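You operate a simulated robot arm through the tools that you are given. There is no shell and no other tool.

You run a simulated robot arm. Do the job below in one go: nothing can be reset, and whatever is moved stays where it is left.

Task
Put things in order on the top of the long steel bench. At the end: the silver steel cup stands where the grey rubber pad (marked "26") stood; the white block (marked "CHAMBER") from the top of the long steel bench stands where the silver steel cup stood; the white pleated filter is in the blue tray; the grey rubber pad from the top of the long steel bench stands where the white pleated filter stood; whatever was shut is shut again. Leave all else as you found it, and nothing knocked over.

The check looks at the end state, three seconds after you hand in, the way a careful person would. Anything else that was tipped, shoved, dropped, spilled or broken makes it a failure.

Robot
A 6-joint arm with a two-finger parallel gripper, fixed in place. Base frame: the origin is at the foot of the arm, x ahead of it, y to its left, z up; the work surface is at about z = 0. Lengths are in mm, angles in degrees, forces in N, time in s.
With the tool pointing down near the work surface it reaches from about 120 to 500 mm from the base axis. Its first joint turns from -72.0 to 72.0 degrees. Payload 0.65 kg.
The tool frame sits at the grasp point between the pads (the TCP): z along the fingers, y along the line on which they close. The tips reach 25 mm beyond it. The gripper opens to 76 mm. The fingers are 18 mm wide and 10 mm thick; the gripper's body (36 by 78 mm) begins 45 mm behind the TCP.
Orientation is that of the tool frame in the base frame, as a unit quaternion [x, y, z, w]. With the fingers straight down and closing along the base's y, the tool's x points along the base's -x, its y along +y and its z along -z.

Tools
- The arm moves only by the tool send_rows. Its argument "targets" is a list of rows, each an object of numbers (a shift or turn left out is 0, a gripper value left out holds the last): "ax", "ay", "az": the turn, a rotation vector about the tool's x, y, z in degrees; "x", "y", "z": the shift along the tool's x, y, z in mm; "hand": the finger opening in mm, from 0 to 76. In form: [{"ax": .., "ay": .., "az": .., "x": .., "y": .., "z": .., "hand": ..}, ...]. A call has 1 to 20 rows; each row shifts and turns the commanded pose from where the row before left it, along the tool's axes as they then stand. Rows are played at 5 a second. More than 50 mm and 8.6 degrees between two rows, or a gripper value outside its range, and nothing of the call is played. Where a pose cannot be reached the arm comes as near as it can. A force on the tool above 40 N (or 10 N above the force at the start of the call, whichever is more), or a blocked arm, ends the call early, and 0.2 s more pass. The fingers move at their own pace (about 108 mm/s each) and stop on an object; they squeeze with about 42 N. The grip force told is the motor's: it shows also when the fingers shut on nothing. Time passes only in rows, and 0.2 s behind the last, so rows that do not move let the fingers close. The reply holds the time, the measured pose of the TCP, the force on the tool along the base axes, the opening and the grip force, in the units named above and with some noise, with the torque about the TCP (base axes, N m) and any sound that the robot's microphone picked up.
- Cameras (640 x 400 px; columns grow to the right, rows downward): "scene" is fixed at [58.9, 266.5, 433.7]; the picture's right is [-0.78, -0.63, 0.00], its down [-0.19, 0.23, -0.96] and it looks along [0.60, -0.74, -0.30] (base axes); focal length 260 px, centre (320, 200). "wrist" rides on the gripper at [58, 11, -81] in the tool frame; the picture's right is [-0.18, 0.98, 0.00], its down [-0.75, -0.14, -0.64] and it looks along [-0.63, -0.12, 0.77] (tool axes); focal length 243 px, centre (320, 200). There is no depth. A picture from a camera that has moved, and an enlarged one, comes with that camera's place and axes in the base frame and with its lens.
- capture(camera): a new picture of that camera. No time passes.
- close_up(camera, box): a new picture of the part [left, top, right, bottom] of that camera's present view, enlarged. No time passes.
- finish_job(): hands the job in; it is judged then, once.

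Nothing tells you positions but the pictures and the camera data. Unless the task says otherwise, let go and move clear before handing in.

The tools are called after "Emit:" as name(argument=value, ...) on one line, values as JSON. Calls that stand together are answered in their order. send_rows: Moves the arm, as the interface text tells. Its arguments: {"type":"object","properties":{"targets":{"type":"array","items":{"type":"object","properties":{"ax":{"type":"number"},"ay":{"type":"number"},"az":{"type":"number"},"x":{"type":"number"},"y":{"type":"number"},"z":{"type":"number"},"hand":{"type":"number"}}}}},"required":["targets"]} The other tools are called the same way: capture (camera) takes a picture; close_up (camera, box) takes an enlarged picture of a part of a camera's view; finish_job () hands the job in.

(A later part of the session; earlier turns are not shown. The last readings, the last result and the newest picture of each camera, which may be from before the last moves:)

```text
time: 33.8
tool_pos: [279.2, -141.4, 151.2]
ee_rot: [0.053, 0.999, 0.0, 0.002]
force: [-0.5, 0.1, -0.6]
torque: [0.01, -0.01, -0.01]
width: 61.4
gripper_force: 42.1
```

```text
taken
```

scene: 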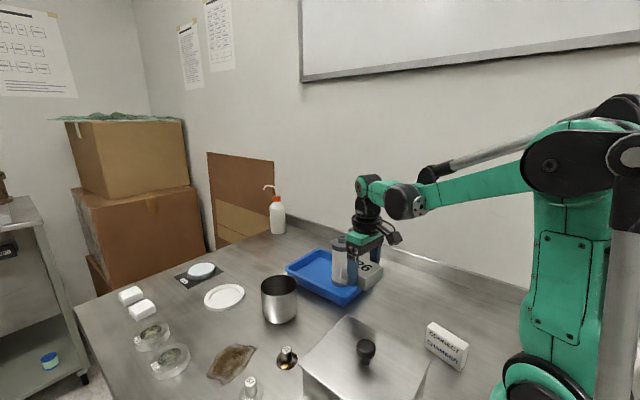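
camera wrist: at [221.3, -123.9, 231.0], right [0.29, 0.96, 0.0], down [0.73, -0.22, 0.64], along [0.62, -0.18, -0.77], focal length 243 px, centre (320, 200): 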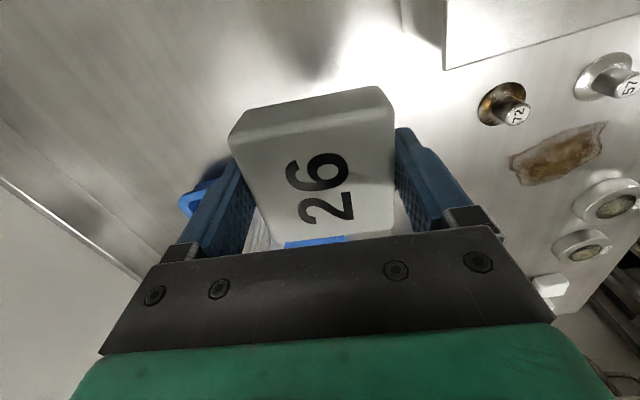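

The pad is above the filter's old spot, around (280,-141), and clear of the box and tray. Lowering it now.

Emit:
send_rows(targets=[{"z": 25}, {"z": 25}, {"z": 25}, {"z": 20}, {"z": 15}, {"z": 6}, {"z": 0}])

Emit:
close_up(camera="scene", box=[280, 220, 440, 360])

Emit:
capture(camera="wrist")

```text
time: 35.4
tool_pos: [279.0, -139.5, 34.4]
ee_rot: [0.052, 0.999, 0.0, 0.001]
force: [-0.6, 0.4, -0.6]
torque: [-0.01, 0.04, 0.01]
width: 61.5
gripper_force: 42.2
```

```text
2.86 times, centred on (360, 290) of scene
camera zoom: at [58.9, 266.5, 433.7], right [-0.78, -0.63, 0.0], down [-0.19, 0.23, -0.96], along [0.6, -0.74, -0.3], focal length 742 px, centre (206, -57)
```

zoom: 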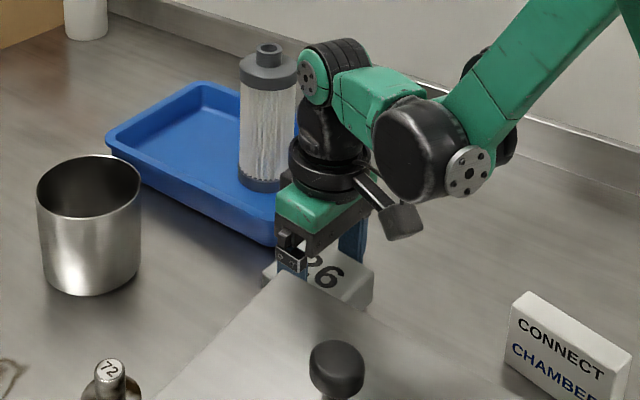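

```text
taken
camera wrist: at [221.5, -122.4, 113.5], right [0.29, 0.96, 0.0], down [0.73, -0.22, 0.64], along [0.62, -0.18, -0.77], focal length 243 px, centre (320, 200)
```

wrist: 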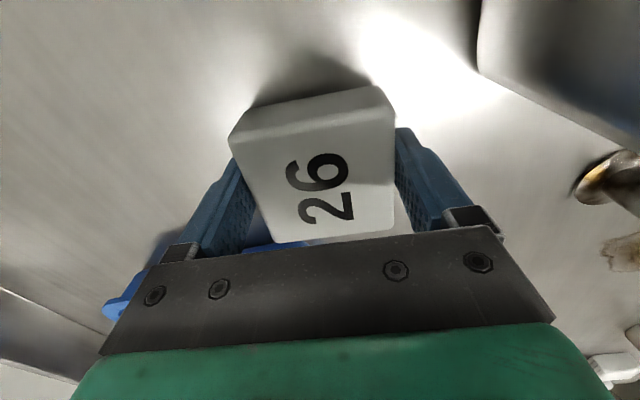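

The pad is about 4 mm above the bench. I'll finish the descent in small steps and stop at contact.

Emit:
send_rows(targets=[{"z": 1.5}, {"z": 1}, {"z": 0}, {"z": 0}])

Emit:
send_rows(targets=[{"z": 1}, {"z": 0}, {"z": 0}])

```text
time: 36.4
tool_pos: [279.3, -141.4, 30.9]
ee_rot: [0.052, 0.999, 0.0, 0.001]
force: [0.1, -0.5, -0.6]
torque: [0.03, -0.02, -0.01]
width: 61.1
gripper_force: 42.4
```

```text
time: 37.2
tool_pos: [279.6, -141.6, 29.9]
ee_rot: [0.052, 0.999, 0.0, 0.001]
force: [-0.2, -0.5, -1.0]
torque: [0.01, -0.02, -0.03]
width: 61.6
gripper_force: 41.9
```

Emit:
send_rows(targets=[{"z": 0.7}, {"z": 0}, {"z": 0}])

```text
time: 38.0
tool_pos: [277.9, -139.6, 30.6]
ee_rot: [0.052, 0.999, -0.001, 0.001]
force: [-0.4, -0.5, -0.6]
torque: [-0.02, -0.02, -0.03]
width: 61.6
gripper_force: 41.6
```

No contact force yet. I'll keep going in sub-millimetre steps.

Emit:
send_rows(targets=[{"z": 0.7}, {"z": 0}, {"z": 0}])

Emit:
send_rows(targets=[{"z": 0.7}, {"z": 0}, {"z": 0}])

```text
time: 38.8
tool_pos: [278.7, -142.7, 30.6]
ee_rot: [0.053, 0.999, 0.0, 0.001]
force: [0.1, -0.2, -0.8]
torque: [0.0, -0.01, 0.0]
width: 61.2
gripper_force: 42.1
```

```text
time: 39.5
tool_pos: [279.5, -141.3, 30.0]
ee_rot: [0.052, 0.999, 0.0, 0.001]
force: [-1.1, 1.4, 18.0]
torque: [0.0, -0.12, 0.01]
width: 61.5
gripper_force: 41.5
stopped in row 3: the force on the tool passed its limit at 42 N (the readings are from after the stop); the commanded pose is now the measured one
```

The pad touched down. I'll ease off slightly, open the fingers, and look.

Emit:
send_rows(targets=[{"z": -0.5}, {"z": 0}])

Emit:
send_rows(targets=[{"hand": 70}, {"hand": 76}, {"hand": 76}])

Emit:
capture(camera="wrist")

```text
time: 40.1
tool_pos: [278.3, -143.2, 30.1]
ee_rot: [0.052, 0.999, 0.0, 0.0]
force: [0.0, -0.1, -0.5]
torque: [0.02, 0.0, -0.01]
width: 61.2
gripper_force: 42.1
```

```text
time: 40.9
tool_pos: [278.8, -140.7, 29.1]
ee_rot: [0.053, 0.999, 0.001, 0.001]
force: [0.3, -1.0, -1.1]
torque: [-0.03, 0.03, 0.0]
width: 76.4
gripper_force: 0.1
```

```text
taken
camera wrist: at [221.0, -124.3, 109.7], right [0.29, 0.96, 0.0], down [0.73, -0.22, 0.64], along [0.62, -0.18, -0.77], focal length 243 px, centre (320, 200)
```

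wrist: 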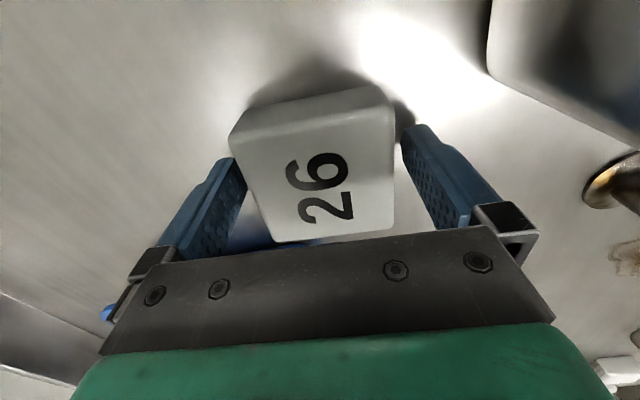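

Fingers are open with the pad resting on the bench. I'll rise straight up and check where it ended up.

Emit:
send_rows(targets=[{"z": -10}, {"z": -20}, {"z": -30}, {"z": -30}, {"z": -30}, {"z": 0}])

Emit:
capture(camera="wrist")

Emit:
close_up(camera="scene", box=[230, 220, 440, 360])

```text
time: 42.3
tool_pos: [277.0, -141.9, 149.9]
ee_rot: [0.052, 0.999, 0.0, 0.0]
force: [-0.1, -0.5, 0.8]
torque: [-0.01, 0.01, 0.01]
width: 76.2
gripper_force: 0.1
```

```text
taken
camera wrist: at [220.1, -124.1, 229.5], right [0.29, 0.96, 0.0], down [0.73, -0.22, 0.64], along [0.62, -0.18, -0.77], focal length 243 px, centre (320, 200)
```

wrist: 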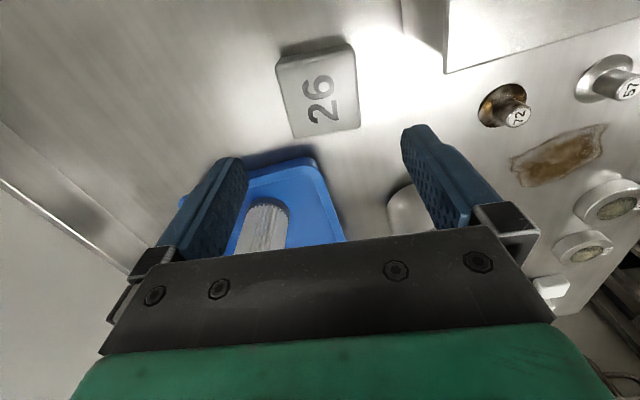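

```text
2.86 times, centred on (335, 290) of scene
camera zoom: at [58.9, 266.5, 433.7], right [-0.78, -0.63, 0.0], down [-0.19, 0.23, -0.96], along [0.6, -0.74, -0.3], focal length 742 px, centre (277, -57)
```

zoom: 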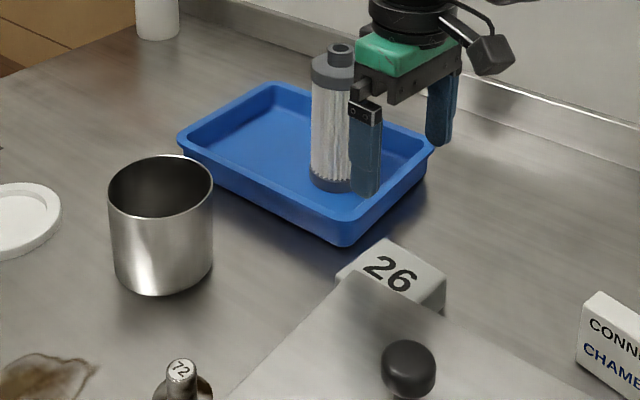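

The pad stands at about (278,-142), matching the filter's old place. Next I'll go above the steel cup to measure it for a rim grip.

Emit:
send_rows(targets=[{"az": -6, "z": -20}, {"x": -32, "y": 16}, {"x": -32, "y": 16}, {"x": -32, "y": 16}, {"x": -32, "y": 17}, {"x": -33, "y": 17}, {"x": 0}])

Emit:
capture(camera="wrist")

Emit:
close_up(camera="wrist", box=[230, 20, 430, 190])

Emit:
close_up(camera="scene", box=[220, 250, 340, 350])

```text
time: 43.9
tool_pos: [440.7, -58.9, 169.6]
ee_rot: [0.0, 1.0, -0.001, 0.0]
force: [0.3, -0.2, 0.2]
torque: [0.02, 0.02, 0.02]
width: 75.6
gripper_force: 0.2
```

```text
taken
camera wrist: at [380.8, -47.1, 249.5], right [0.18, 0.98, 0.0], down [0.75, -0.14, 0.64], along [0.63, -0.12, -0.77], focal length 243 px, centre (320, 200)
```

wrist: 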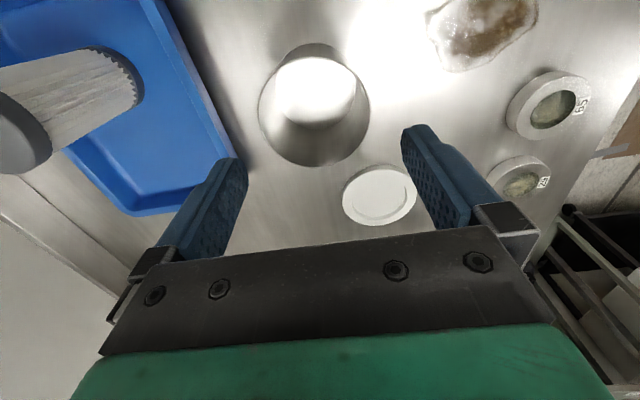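

```text
2.35 times, centred on (330, 105) of wrist
camera zoom: at [380.8, -47.1, 249.5], right [0.18, 0.98, 0.0], down [0.75, -0.14, 0.64], along [0.63, -0.12, -0.77], focal length 571 px, centre (296, 424)
```

zoom: 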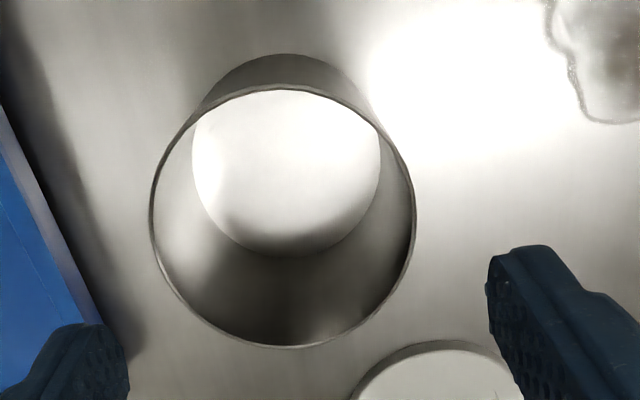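

```text
4.00 times, centred on (280, 300) of scene
camera zoom: at [58.9, 266.5, 433.7], right [-0.78, -0.63, 0.0], down [-0.19, 0.23, -0.96], along [0.6, -0.74, -0.3], focal length 1039 px, centre (480, -200)
```

zoom: 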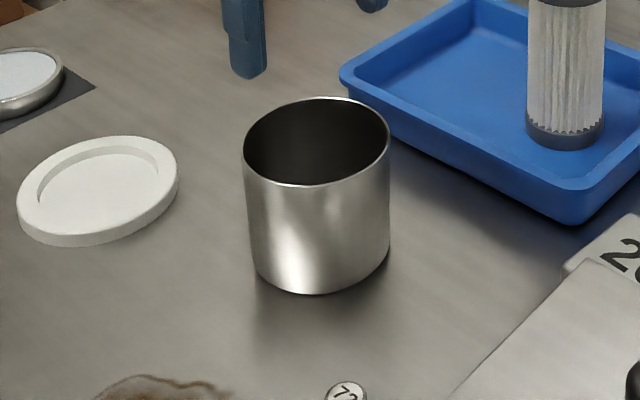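

The cup centre is at about (449,-63), 82 mm wide and 73 mm tall, which is too wide to span. I'll grip its wall on the −y side with one finger inside, first moving above that wall.

Emit:
send_rows(targets=[{"x": -4.5, "y": -22, "hand": 30}, {"x": -4.5, "y": -22.8, "hand": 30}, {"z": 20}, {"z": 20}, {"z": 17}, {"z": 0}])

Emit:
capture(camera="wrist")

Emit:
close_up(camera="scene", box=[220, 220, 360, 340])

```text
time: 45.3
tool_pos: [450.5, -105.4, 112.8]
ee_rot: [-0.001, 1.0, 0.0, 0.001]
force: [-0.5, 0.4, -0.7]
torque: [0.0, 0.01, 0.0]
width: 30.0
gripper_force: 0.0
```

```text
taken
camera wrist: at [390.7, -93.3, 192.2], right [0.18, 0.98, 0.0], down [0.75, -0.14, 0.64], along [0.63, -0.12, -0.77], focal length 243 px, centre (320, 200)
```

wrist: 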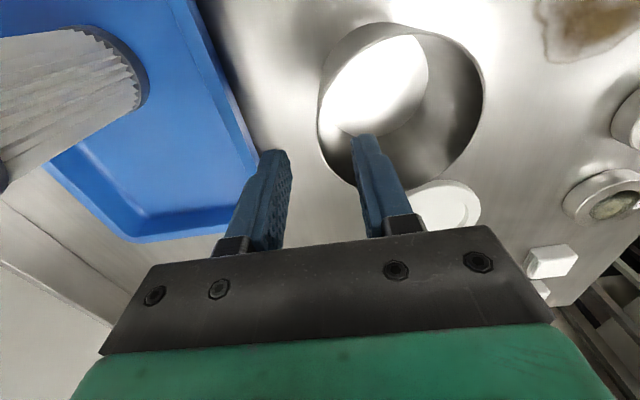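

```text
3.33 times, centred on (290, 280) of scene
camera zoom: at [58.9, 266.5, 433.7], right [-0.78, -0.63, 0.0], down [-0.19, 0.23, -0.96], along [0.6, -0.74, -0.3], focal length 866 px, centre (420, -67)
```

zoom: 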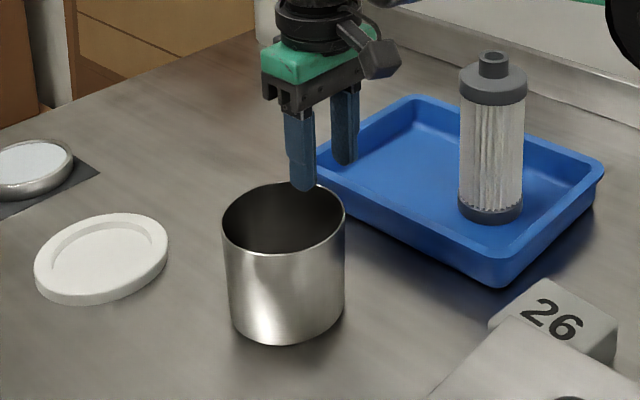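

The wall lines up with the centre between the fingers. I'll go down so one finger is inside the cup and the other outside.

Emit:
send_rows(targets=[{"z": 15}, {"z": 15}, {"z": 15}, {"z": 14}, {"z": 0}])

Emit:
capture(camera="wrist")

Emit:
close_up(camera="scene", box=[220, 220, 360, 340])

```text
time: 46.5
tool_pos: [448.0, -104.7, 54.4]
ee_rot: [0.001, 1.0, -0.001, 0.001]
force: [-0.3, 0.4, 0.5]
torque: [0.03, -0.02, -0.02]
width: 30.0
gripper_force: 0.2
```

```text
taken
camera wrist: at [390.0, -93.1, 133.4], right [0.18, 0.98, 0.0], down [0.75, -0.14, 0.64], along [0.63, -0.12, -0.77], focal length 243 px, centre (320, 200)
```

wrist: 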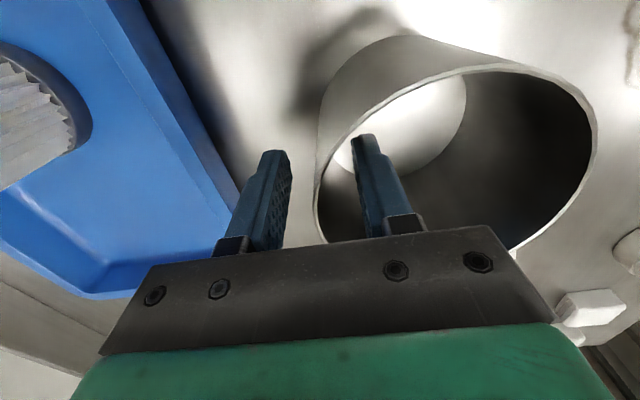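

```text
3.33 times, centred on (290, 280) of scene
camera zoom: at [58.9, 266.5, 433.7], right [-0.78, -0.63, 0.0], down [-0.19, 0.23, -0.96], along [0.6, -0.74, -0.3], focal length 866 px, centre (420, -67)
```

zoom: 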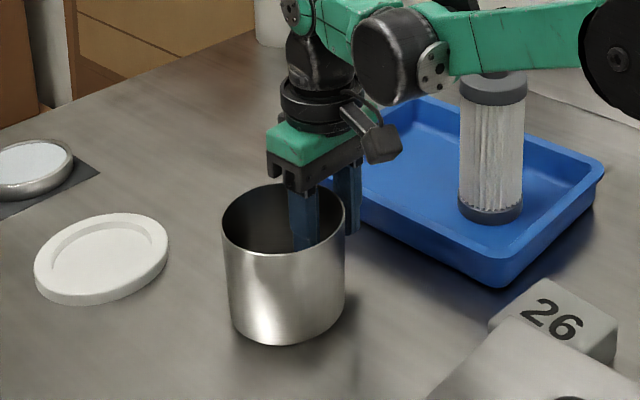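

One finger is inside the cup and one outside, with the wall near the middle. Closing on the wall.

Emit:
send_rows(targets=[{"hand": 16}, {"hand": 8}, {"hand": 0}, {"hand": 0}, {"hand": 0}])

Emit:
capture(camera="wrist")

Emit:
close_up(camera="scene", box=[220, 220, 360, 340])

```text
time: 47.7
tool_pos: [448.9, -105.1, 54.5]
ee_rot: [0.0, 1.0, 0.0, 0.0]
force: [3.7, 0.6, 16.0]
torque: [1.29, -0.19, -0.31]
width: 6.4
gripper_force: 28.9
```

```text
taken
camera wrist: at [390.1, -93.0, 133.7], right [0.18, 0.98, 0.0], down [0.75, -0.14, 0.64], along [0.63, -0.12, -0.76], focal length 243 px, centre (320, 200)
```

wrist: 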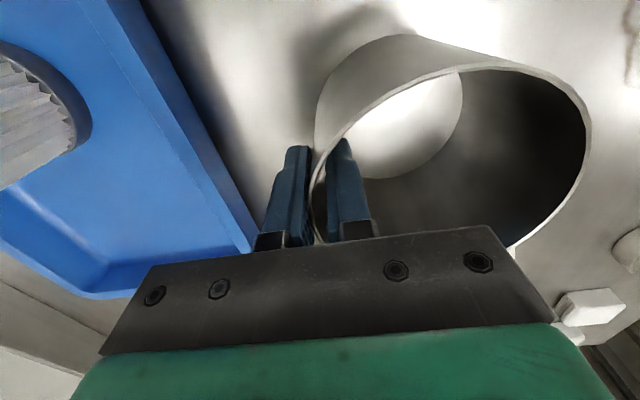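

```text
3.33 times, centred on (290, 280) of scene
camera zoom: at [58.8, 266.5, 433.7], right [-0.78, -0.63, 0.0], down [-0.19, 0.23, -0.96], along [0.6, -0.74, -0.3], focal length 866 px, centre (420, -67)
```

zoom: 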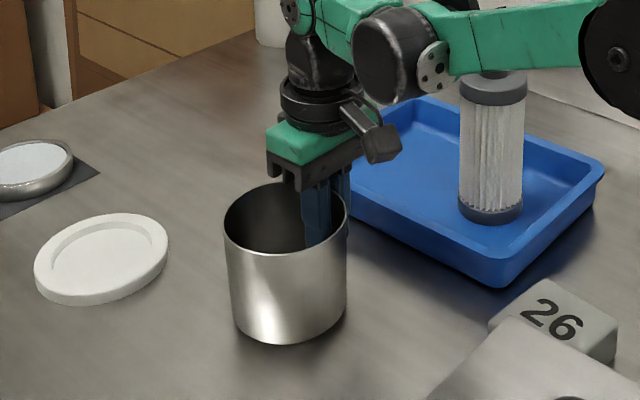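

The fingers have met the wall but the force readings aren't settled yet. I'll wait a moment and read again.

Emit:
send_rows(targets=[{"hand": 0}, {"hand": 0}])

Emit:
capture(camera="wrist")

```text
time: 48.3
tool_pos: [450.0, -104.5, 54.1]
ee_rot: [0.0, 1.0, -0.001, 0.0]
force: [4.9, 1.1, 15.3]
torque: [1.22, -0.15, -0.24]
width: 6.2
gripper_force: 29.1
```

```text
taken
camera wrist: at [390.1, -93.1, 133.6], right [0.18, 0.98, 0.0], down [0.75, -0.14, 0.64], along [0.63, -0.12, -0.77], focal length 243 px, centre (320, 200)
```

wrist: 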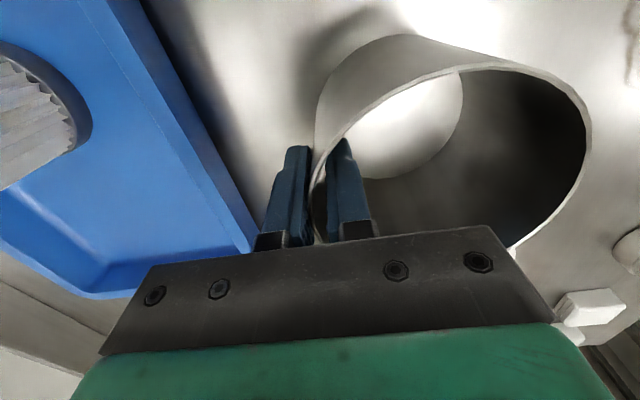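

The grip looks uneven: there is a twist on the tool. I'll look closely at the fingers and the rim before lifting.

Emit:
close_up(camera="wrist", box=[240, 100, 400, 260])

Emit:
close_up(camera="scene", box=[250, 240, 330, 330])

```text
2.50 times, centred on (320, 180) of wrist
camera zoom: at [390.1, -93.1, 133.6], right [0.18, 0.98, 0.0], down [0.75, -0.14, 0.64], along [0.63, -0.12, -0.77], focal length 606 px, centre (320, 250)
```

zoom: 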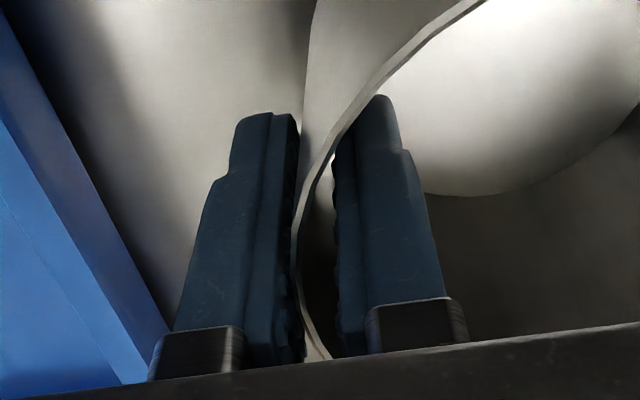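

```text
4.44 times, centred on (290, 285) of scene
camera zoom: at [58.8, 266.5, 433.7], right [-0.78, -0.63, 0.0], down [-0.19, 0.23, -0.96], along [0.6, -0.74, -0.3], focal length 1154 px, centre (453, -178)
```

zoom: 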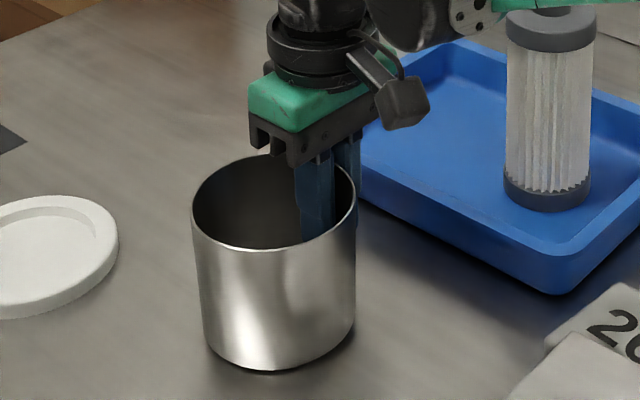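

The cup wall leans slightly outward (about 3°), so vertical fingers meet it unevenly. I'll open, rise, re-measure the cup, and grip again with a matching tilt.

Emit:
send_rows(targets=[{"hand": 15}, {"hand": 30}, {"hand": 30}, {"z": -10}, {"z": -20}, {"z": -28}, {"z": 0}])

Emit:
close_up(camera="wrist", box=[290, 0, 500, 190])

Emit:
close_up(camera="scene", box=[240, 260, 320, 330])

```text
time: 49.9
tool_pos: [448.7, -104.9, 113.5]
ee_rot: [0.0, 1.0, 0.0, 0.0]
force: [0.0, -0.8, -0.3]
torque: [0.0, 0.0, 0.02]
width: 30.0
gripper_force: 0.1
```

```text
2.11 times, centred on (395, 95) of wrist
camera zoom: at [389.3, -92.7, 193.6], right [0.18, 0.98, 0.0], down [0.75, -0.14, 0.64], along [0.63, -0.12, -0.77], focal length 511 px, centre (162, 421)
```

zoom: 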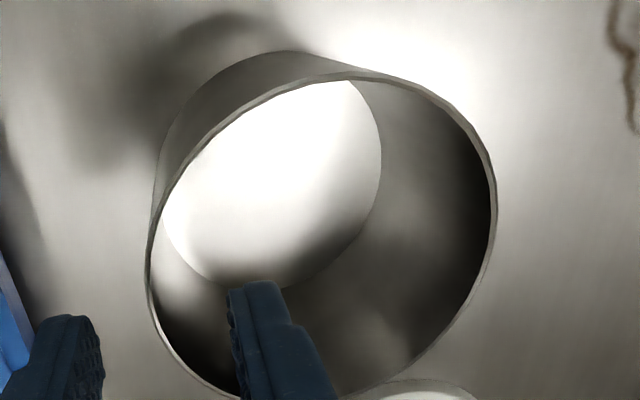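

```text
5.71 times, centred on (280, 295) of scene
camera zoom: at [58.9, 266.5, 433.7], right [-0.78, -0.63, 0.0], down [-0.19, 0.23, -0.96], along [0.6, -0.74, -0.3], focal length 1484 px, centre (549, -343)
```

zoom: 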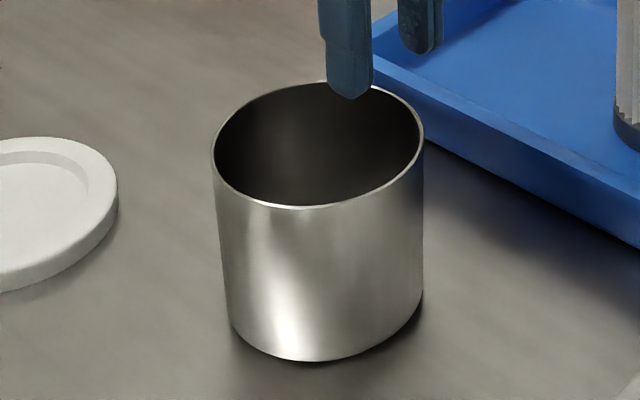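

The cup is standing flat at about (449,-65). I'll zoom in to measure its taper.

Emit:
close_up(camera="scene", box=[254, 275, 306, 327])

```text
7.69 times, centred on (280, 301) of scene
camera zoom: at [58.9, 266.5, 433.7], right [-0.78, -0.63, 0.0], down [-0.19, 0.23, -0.96], along [0.6, -0.74, -0.3], focal length 1998 px, centre (628, -577)
```

zoom: 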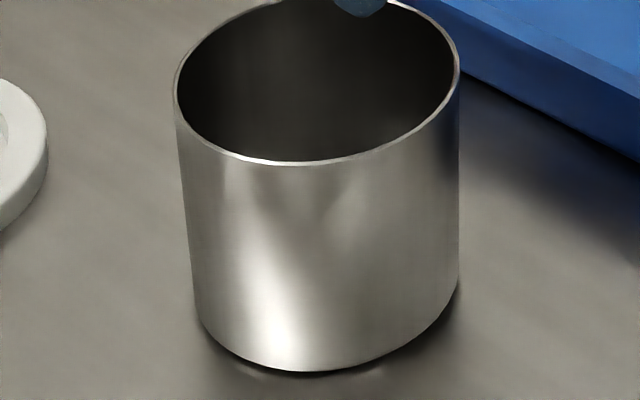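

The taper is about 2°. I'll tilt the gripper 2.5° to match the wall, go back down, and close again.

Emit:
send_rows(targets=[{"ax": -2.5}, {"z": 15}, {"z": 15}, {"z": 15}, {"z": 13}, {"z": 0}])

Emit:
send_rows(targets=[{"hand": 14}, {"hand": 8}, {"hand": 0}, {"hand": 0}, {"hand": 0}, {"hand": 0}])

Emit:
close_up(camera="wrist", box=[240, 100, 400, 260])

Emit:
close_up(camera="scene", box=[240, 260, 320, 330])

```text
time: 51.3
tool_pos: [448.7, -102.0, 54.8]
ee_rot: [-0.001, 1.0, 0.022, 0.001]
force: [1.1, 0.3, 0.0]
torque: [-0.01, 0.02, 0.02]
width: 30.0
gripper_force: 0.0
```

```text
time: 52.7
tool_pos: [447.9, -102.3, 54.6]
ee_rot: [0.0, 1.0, 0.022, 0.0]
force: [0.0, 0.2, 0.8]
torque: [-0.13, 0.01, -0.01]
width: 5.6
gripper_force: 28.9
```

```text
2.50 times, centred on (320, 180) of wrist
camera zoom: at [388.8, -94.5, 134.6], right [0.18, 0.98, 0.04], down [0.75, -0.17, 0.64], along [0.63, -0.09, -0.77], focal length 606 px, centre (320, 250)
```

zoom: 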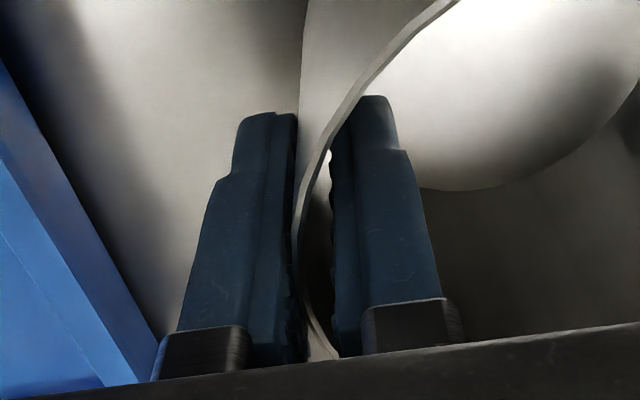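

```text
5.71 times, centred on (280, 295) of scene
camera zoom: at [58.9, 266.5, 433.7], right [-0.78, -0.63, 0.0], down [-0.19, 0.23, -0.96], along [0.6, -0.74, -0.3], focal length 1484 px, centre (549, -343)
```

zoom: 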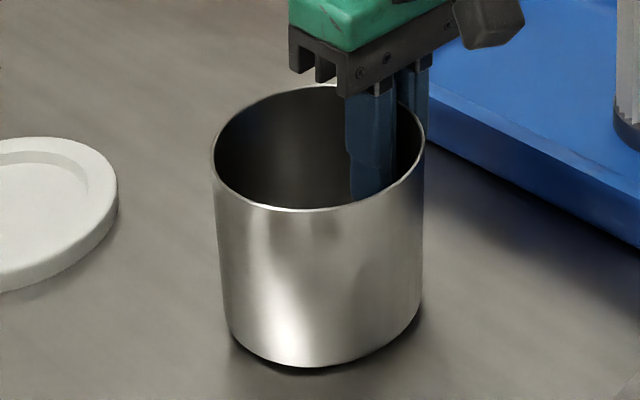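

With the matching tilt the grip is balanced, with almost no residual force or twist. I'll lift a little and check.

Emit:
send_rows(targets=[{"z": -2, "y": 0.09}, {"z": -4, "y": 0.17}, {"z": -8, "y": 0.35}, {"z": -8, "y": 0.35}, {"z": 0}])

Emit:
close_up(camera="scene", box=[230, 240, 330, 330])

Emit:
capture(camera="wrist")

```text
time: 53.9
tool_pos: [448.6, -101.7, 76.0]
ee_rot: [0.001, 1.0, 0.022, 0.001]
force: [0.0, 0.9, -1.9]
torque: [-0.1, -0.03, -0.01]
width: 5.5
gripper_force: 28.7
```

```text
4.44 times, centred on (280, 285) of scene
camera zoom: at [58.9, 266.5, 433.7], right [-0.78, -0.63, 0.0], down [-0.19, 0.23, -0.96], along [0.6, -0.74, -0.3], focal length 1154 px, centre (498, -178)
```

zoom: 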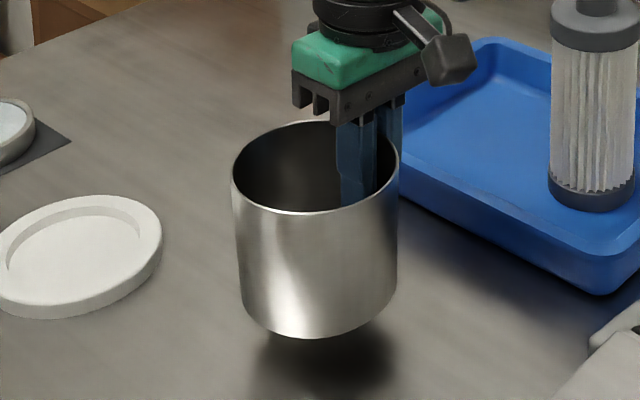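

```text
taken
camera wrist: at [389.4, -94.0, 156.3], right [0.18, 0.98, 0.04], down [0.75, -0.17, 0.64], along [0.63, -0.09, -0.77], focal length 243 px, centre (320, 200)
```

wrist: 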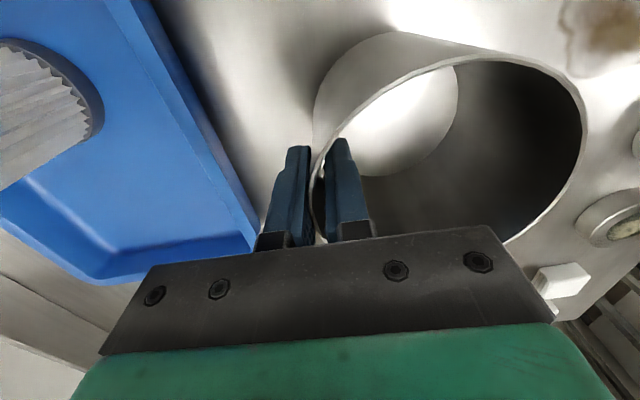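

The cup is up and upright. I'll carry it level, about 20 mm above the bench, to the pad's old spot at (457,59).

Emit:
send_rows(targets=[{"x": -1.6, "y": 24.66, "z": 1.08}, {"x": -1.6, "y": 24.66, "z": 1.08}, {"x": -1.6, "y": 24.66, "z": 1.08}, {"x": -1.6, "y": 24.66, "z": 1.08}, {"x": -1.7, "y": 24.66, "z": 1.08}, {"x": 0}])

Emit:
capture(camera="wrist")

Emit:
close_up(camera="scene", box=[150, 260, 310, 400])

```text
time: 55.3
tool_pos: [455.8, 21.0, 76.2]
ee_rot: [0.0, 1.0, 0.021, 0.001]
force: [-0.1, 0.6, -2.6]
torque: [-0.1, 0.01, -0.01]
width: 5.4
gripper_force: 28.5
```

```text
taken
camera wrist: at [397.5, 28.7, 156.1], right [0.18, 0.98, 0.04], down [0.75, -0.17, 0.64], along [0.63, -0.09, -0.77], focal length 243 px, centre (320, 200)
```

wrist: 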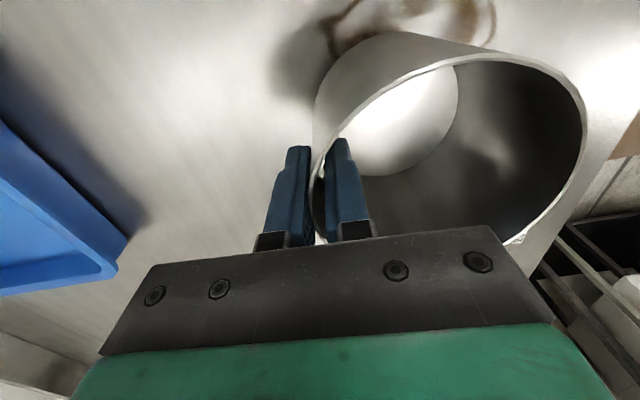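

```text
2.86 times, centred on (230, 330) of scene
camera zoom: at [58.9, 266.5, 433.7], right [-0.78, -0.63, 0.0], down [-0.19, 0.23, -0.96], along [0.6, -0.74, -0.3], focal length 742 px, centre (577, -171)
```

zoom: 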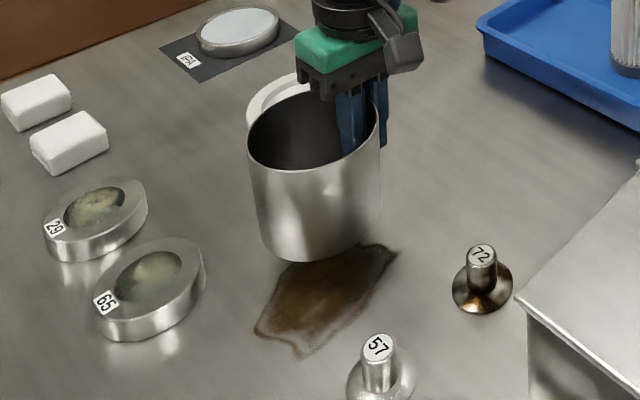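

The cup hovers over the pad's old place. I'll lower it nearly to the surface, then in small steps until contact.

Emit:
send_rows(targets=[{"z": 8, "y": -0.35}, {"z": 8, "y": -0.35}, {"z": 2.5, "y": -0.1}, {"z": 0}, {"z": 0}])

Emit:
send_rows(targets=[{"z": 1}, {"z": 0}, {"z": 0}])

Emit:
send_rows(targets=[{"z": 0.7}, {"z": 0}, {"z": 0}])

```text
time: 56.5
tool_pos: [457.1, 20.4, 57.4]
ee_rot: [0.0, 1.0, 0.022, 0.0]
force: [0.3, -0.2, -2.1]
torque: [-0.09, 0.01, -0.01]
width: 5.1
gripper_force: 28.5
```

```text
time: 57.3
tool_pos: [456.2, 21.5, 56.5]
ee_rot: [0.0, 1.0, 0.023, 0.001]
force: [0.7, -0.5, -3.4]
torque: [-0.07, 0.0, 0.0]
width: 5.4
gripper_force: 28.2
```

```text
time: 58.1
tool_pos: [455.9, 21.3, 55.8]
ee_rot: [0.0, 1.0, 0.022, 0.0]
force: [-0.2, 0.6, -2.6]
torque: [-0.06, 0.01, -0.02]
width: 5.3
gripper_force: 28.0
```

Emit:
send_rows(targets=[{"z": 0.7}, {"z": 0}, {"z": 0}])

Emit:
send_rows(targets=[{"z": 0.5}, {"z": 0}, {"z": 0}])

```text
time: 58.9
tool_pos: [456.1, 21.3, 54.3]
ee_rot: [0.001, 1.0, 0.021, 0.001]
force: [0.3, 0.7, -2.1]
torque: [-0.13, 0.0, -0.03]
width: 5.3
gripper_force: 28.4
```

```text
time: 59.7
tool_pos: [456.3, 20.1, 54.9]
ee_rot: [0.0, 1.0, 0.022, 0.001]
force: [-0.7, 0.8, 18.8]
torque: [-0.06, 0.2, 0.03]
width: 5.4
gripper_force: 28.0
```

The cup base is on the bench. I'll ease the pressure, open the fingers modestly, and withdraw upward along the wall.

Emit:
send_rows(targets=[{"z": -0.5}, {"z": 0}])

Emit:
send_rows(targets=[{"hand": 12}, {"hand": 20}, {"hand": 24}, {"hand": 24}])

Emit:
capture(camera="wrist")

```text
time: 60.3
tool_pos: [456.3, 21.3, 54.1]
ee_rot: [0.0, 1.0, 0.022, 0.001]
force: [2.5, -0.6, 5.0]
torque: [-0.11, -0.06, 0.01]
width: 5.6
gripper_force: 27.9
```

```text
time: 61.3
tool_pos: [455.3, 21.0, 55.4]
ee_rot: [-0.001, 1.0, 0.022, 0.001]
force: [0.7, 0.6, 0.2]
torque: [0.03, -0.02, -0.03]
width: 24.1
gripper_force: 0.0
```

```text
taken
camera wrist: at [397.4, 29.7, 134.7], right [0.18, 0.98, 0.04], down [0.75, -0.17, 0.64], along [0.63, -0.09, -0.77], focal length 243 px, centre (320, 200)
```

wrist: 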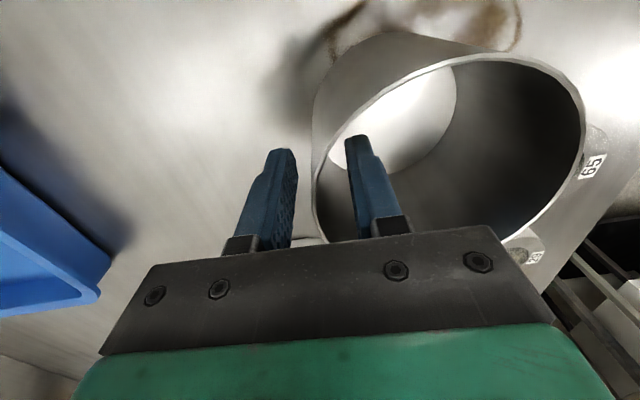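

Both fingers are clear of the wall. I'll rise and then level the tool again.

Emit:
send_rows(targets=[{"z": -10}, {"z": -20}, {"z": -25}, {"z": -30}, {"z": -30}, {"ax": 2.5}, {"z": 0}])

Emit:
capture(camera="wrist")

Emit:
close_up(camera="scene", box=[150, 240, 310, 400])

```text
time: 62.9
tool_pos: [456.5, 16.7, 169.7]
ee_rot: [0.0, 1.0, 0.0, 0.0]
force: [0.2, 0.5, -0.6]
torque: [0.01, -0.01, 0.02]
width: 24.1
gripper_force: 0.0
```

```text
taken
camera wrist: at [397.4, 28.4, 249.3], right [0.18, 0.98, 0.0], down [0.75, -0.14, 0.64], along [0.63, -0.12, -0.77], focal length 243 px, centre (320, 200)
```

wrist: 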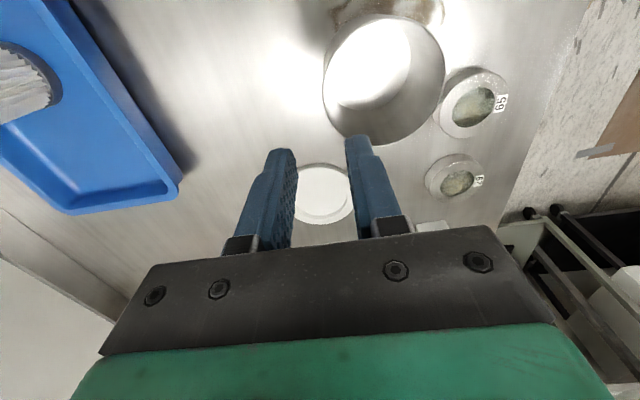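

```text
2.50 times, centred on (230, 320) of scene
camera zoom: at [58.9, 266.5, 433.7], right [-0.78, -0.63, 0.0], down [-0.19, 0.23, -0.96], along [0.6, -0.74, -0.3], focal length 649 px, centre (545, -100)
```

zoom: 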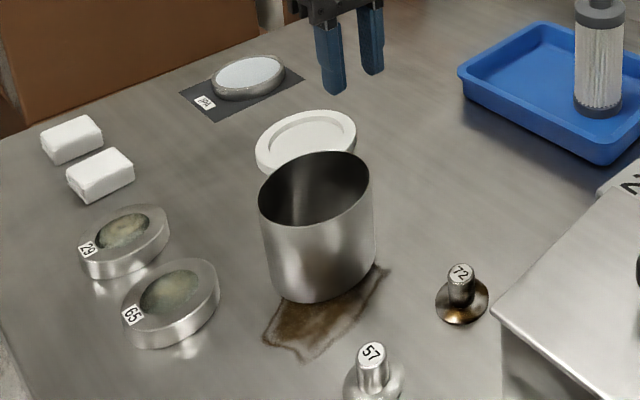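

The cup stands upright. I'll zoom in to check how well it sits on the pad's old position.

Emit:
close_up(camera="wrist", box=[300, 0, 470, 160])

```text
2.50 times, centred on (385, 80) of wrist
camera zoom: at [397.4, 28.4, 249.3], right [0.18, 0.98, 0.0], down [0.75, -0.14, 0.64], along [0.63, -0.12, -0.77], focal length 606 px, centre (158, 500)
```

zoom: 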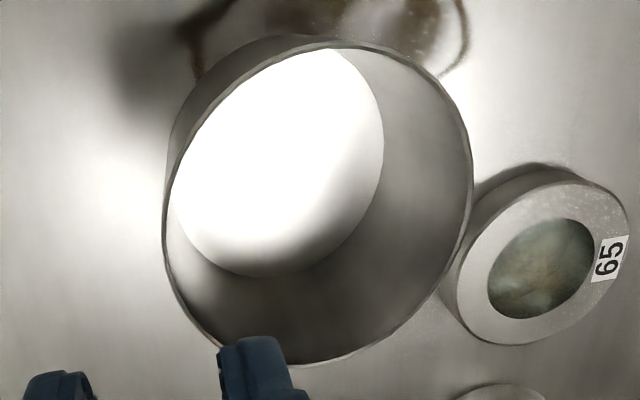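

The cup is within about 4 mm of the pad's old centre, which is good. Now for the white block: I estimate it at (121,-180), yaw −13.5°, 66×20×50 mm. I'll move over it at a safe height.

Emit:
send_rows(targets=[{"az": 6.75, "z": -10, "hand": 76}, {"az": 6.75, "z": -10}, {"x": 31.1, "y": -29.9}, {"x": 31.1, "y": -29.9}, {"x": 31.1, "y": -29.9}, {"x": 31.1, "y": -29.9}, {"x": 31.1, "y": -29.9}, {"x": 0}])

Emit:
capture(camera="scene")

Emit:
capture(camera="wrist")

```text
time: 64.7
tool_pos: [268.8, -90.0, 191.1]
ee_rot: [0.118, 0.993, -0.001, 0.001]
force: [0.8, -1.0, 0.8]
torque: [-0.02, -0.03, 0.0]
width: 75.9
gripper_force: 0.0
```

```text
taken
```

scene: 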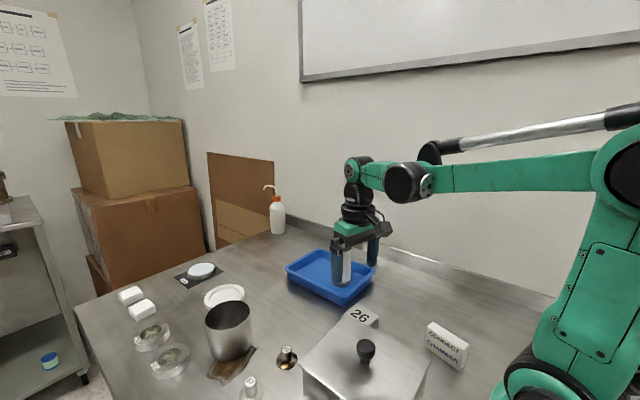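

```text
taken
camera wrist: at [214.7, -66.1, 269.3], right [0.41, 0.91, 0.0], down [0.7, -0.31, 0.64], along [0.59, -0.26, -0.77], focal length 243 px, centre (320, 200)
```

wrist: 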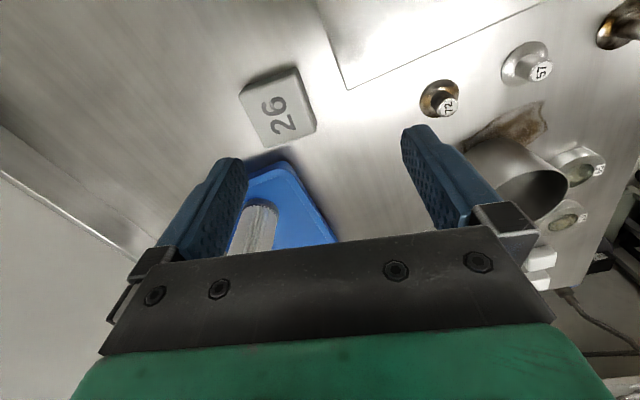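

Everything behind is in order. Continuing to above the block.

Emit:
send_rows(targets=[{"x": 30.7, "y": -30.5}, {"x": 30.7, "y": -30.5}, {"x": 30.7, "y": -30.5}, {"x": 30.8, "y": -30.5}, {"x": 0}])

Emit:
capture(camera="wrist")

Emit:
capture(camera="scene")

```text
time: 65.9
tool_pos: [119.7, -179.2, 188.5]
ee_rot: [0.118, 0.993, 0.0, 0.0]
force: [-0.3, -0.9, 0.9]
torque: [-0.02, 0.01, -0.04]
width: 75.8
gripper_force: 0.0
```

```text
taken
camera wrist: at [65.5, -154.7, 266.2], right [0.41, 0.91, 0.0], down [0.7, -0.31, 0.64], along [0.59, -0.26, -0.77], focal length 243 px, centre (320, 200)
```

wrist: 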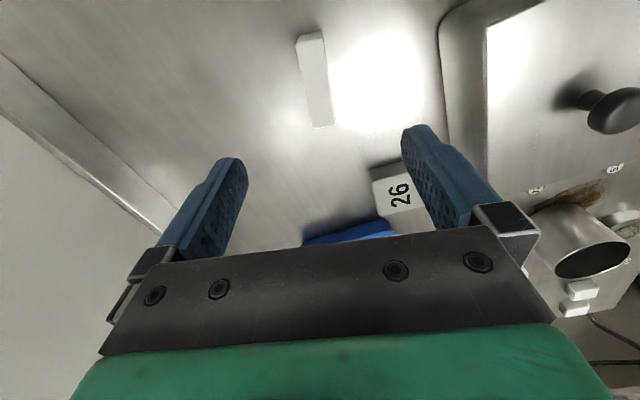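

```text
taken
```

scene: 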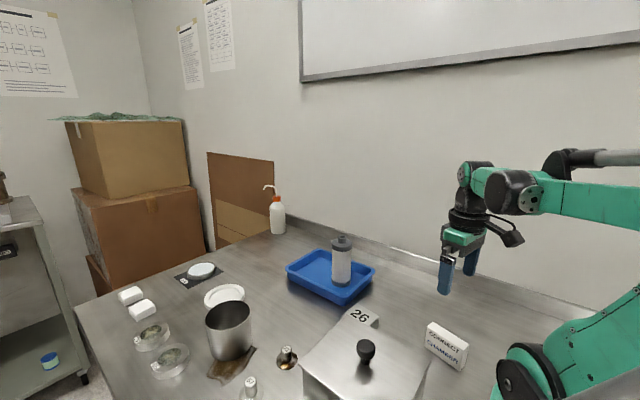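

Emit:
close_up(camera="wrist", box=[270, 10, 370, 140])

Emit:
close_up(camera="scene", box=[410, 230, 510, 380])

```text
3.08 times, centred on (320, 75) of wrist
camera zoom: at [65.5, -154.7, 266.2], right [0.41, 0.91, 0.0], down [0.7, -0.31, 0.64], along [0.59, -0.26, -0.77], focal length 746 px, centre (320, 585)
```

zoom: 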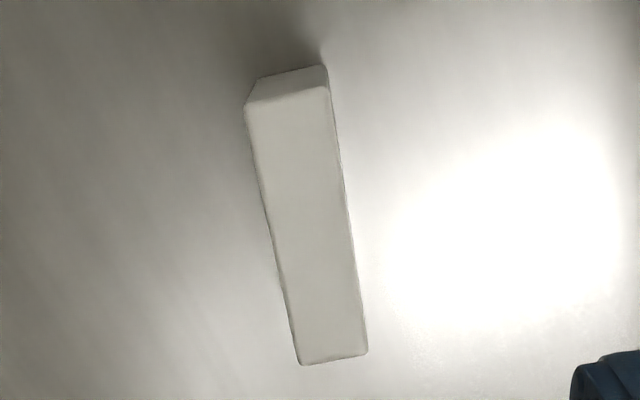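

```text
2.67 times, centred on (460, 305) of scene
camera zoom: at [58.9, 266.5, 433.7], right [-0.78, -0.63, 0.0], down [-0.19, 0.23, -0.96], along [0.6, -0.74, -0.3], focal length 693 px, centre (-53, -80)
```

zoom: 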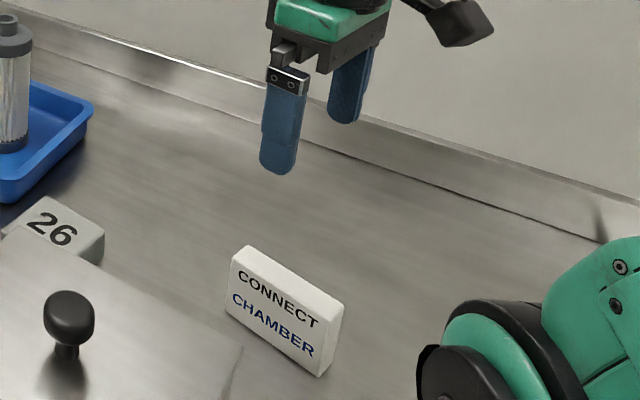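

The block is confirmed near (119,-180), yaw −13.7°, so the gripper is aligned. I'll descend partway with a slight correction and check clearance to the robot's own base.

Emit:
send_rows(targets=[{"x": 0.5, "y": -1.3, "z": 20, "hand": 50}, {"z": 25}, {"z": 25}, {"z": 25}, {"z": 0}])

Emit:
capture(camera="scene")

Emit:
capture(camera="wrist")

```text
time: 67.1
tool_pos: [121.2, -184.0, 93.8]
ee_rot: [0.118, 0.993, 0.0, 0.001]
force: [0.0, -1.0, 0.0]
torque: [0.01, -0.02, -0.01]
width: 49.9
gripper_force: 0.0
```

```text
taken
```

scene: 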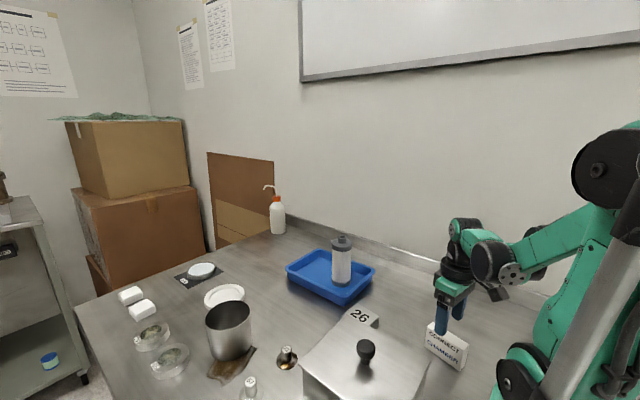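

```text
taken
camera wrist: at [66.4, -158.4, 173.6], right [0.41, 0.91, 0.0], down [0.7, -0.31, 0.64], along [0.59, -0.26, -0.77], focal length 243 px, centre (320, 200)
```

wrist: 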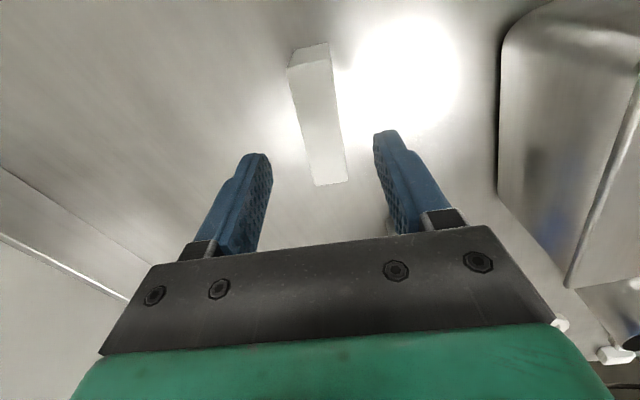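

The arm has room and the block lies between the fingers, about 3 mm back from centre. I'll correct that and descend to grasp height.

Emit:
send_rows(targets=[{"x": 2.5, "y": 1, "z": 20}, {"z": 20}, {"z": 12}, {"z": 7}, {"z": 0}])

Emit:
capture(camera="wrist")

Emit:
close_up(camera="scene", box=[400, 230, 540, 390])

```text
time: 68.3
tool_pos: [118.7, -181.9, 34.6]
ee_rot: [0.118, 0.993, 0.0, 0.001]
force: [-0.1, 0.2, -0.4]
torque: [-0.02, -0.03, -0.01]
width: 50.1
gripper_force: 0.0
```

```text
taken
camera wrist: at [64.3, -157.0, 114.8], right [0.41, 0.91, 0.0], down [0.7, -0.31, 0.64], along [0.59, -0.26, -0.77], focal length 243 px, centre (320, 200)
```

wrist: 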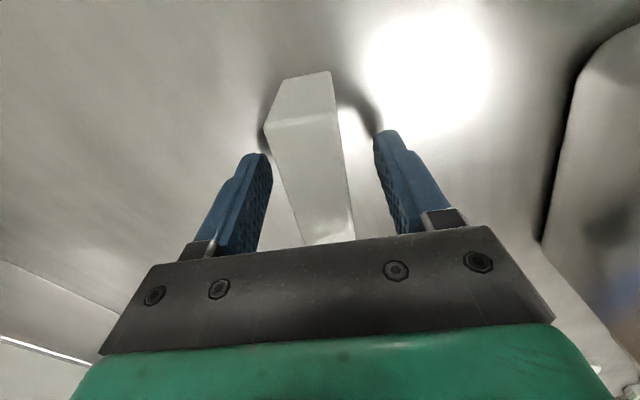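

```text
2.50 times, centred on (470, 310) of scene
camera zoom: at [58.9, 266.5, 433.7], right [-0.78, -0.63, 0.0], down [-0.19, 0.23, -0.96], along [0.6, -0.74, -0.3], focal length 649 px, centre (-55, -75)
```

zoom: 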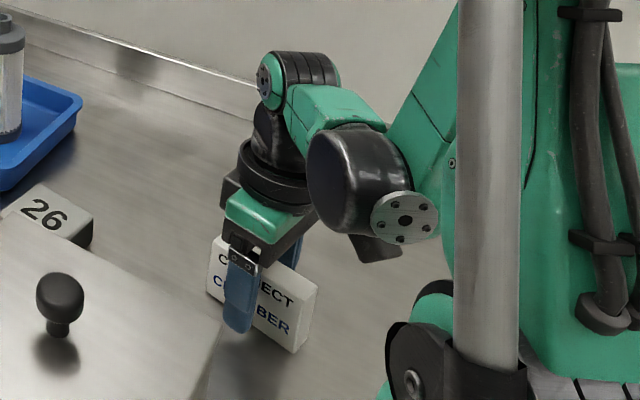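

The block is centred between the fingers. Closing gently on its sides.

Emit:
send_rows(targets=[{"hand": 34}, {"hand": 26}, {"hand": 20}, {"hand": 10}, {"hand": 10}, {"hand": 10}])

Emit:
capture(camera="wrist")

Emit:
close_up(camera="scene", box=[400, 230, 540, 390])

```text
time: 69.7
tool_pos: [119.1, -182.7, 34.7]
ee_rot: [0.117, 0.993, 0.0, 0.001]
force: [-0.5, 0.1, 0.2]
torque: [-0.01, -0.02, -0.02]
width: 21.0
gripper_force: 37.9
```

```text
taken
camera wrist: at [64.3, -157.1, 114.9], right [0.41, 0.91, 0.0], down [0.7, -0.31, 0.64], along [0.59, -0.26, -0.77], focal length 243 px, centre (320, 200)
```

wrist: 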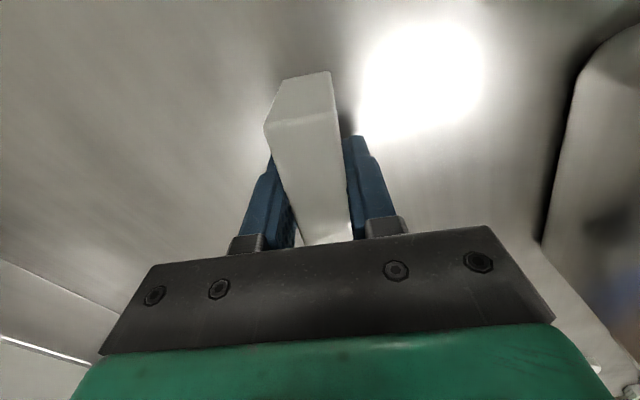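

```text
2.50 times, centred on (470, 310) of scene
camera zoom: at [58.9, 266.5, 433.7], right [-0.78, -0.63, 0.0], down [-0.19, 0.23, -0.96], along [0.6, -0.74, -0.3], focal length 649 px, centre (-55, -75)
```

zoom: 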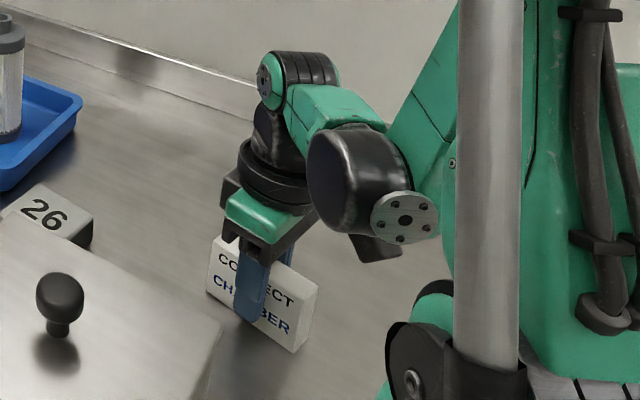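

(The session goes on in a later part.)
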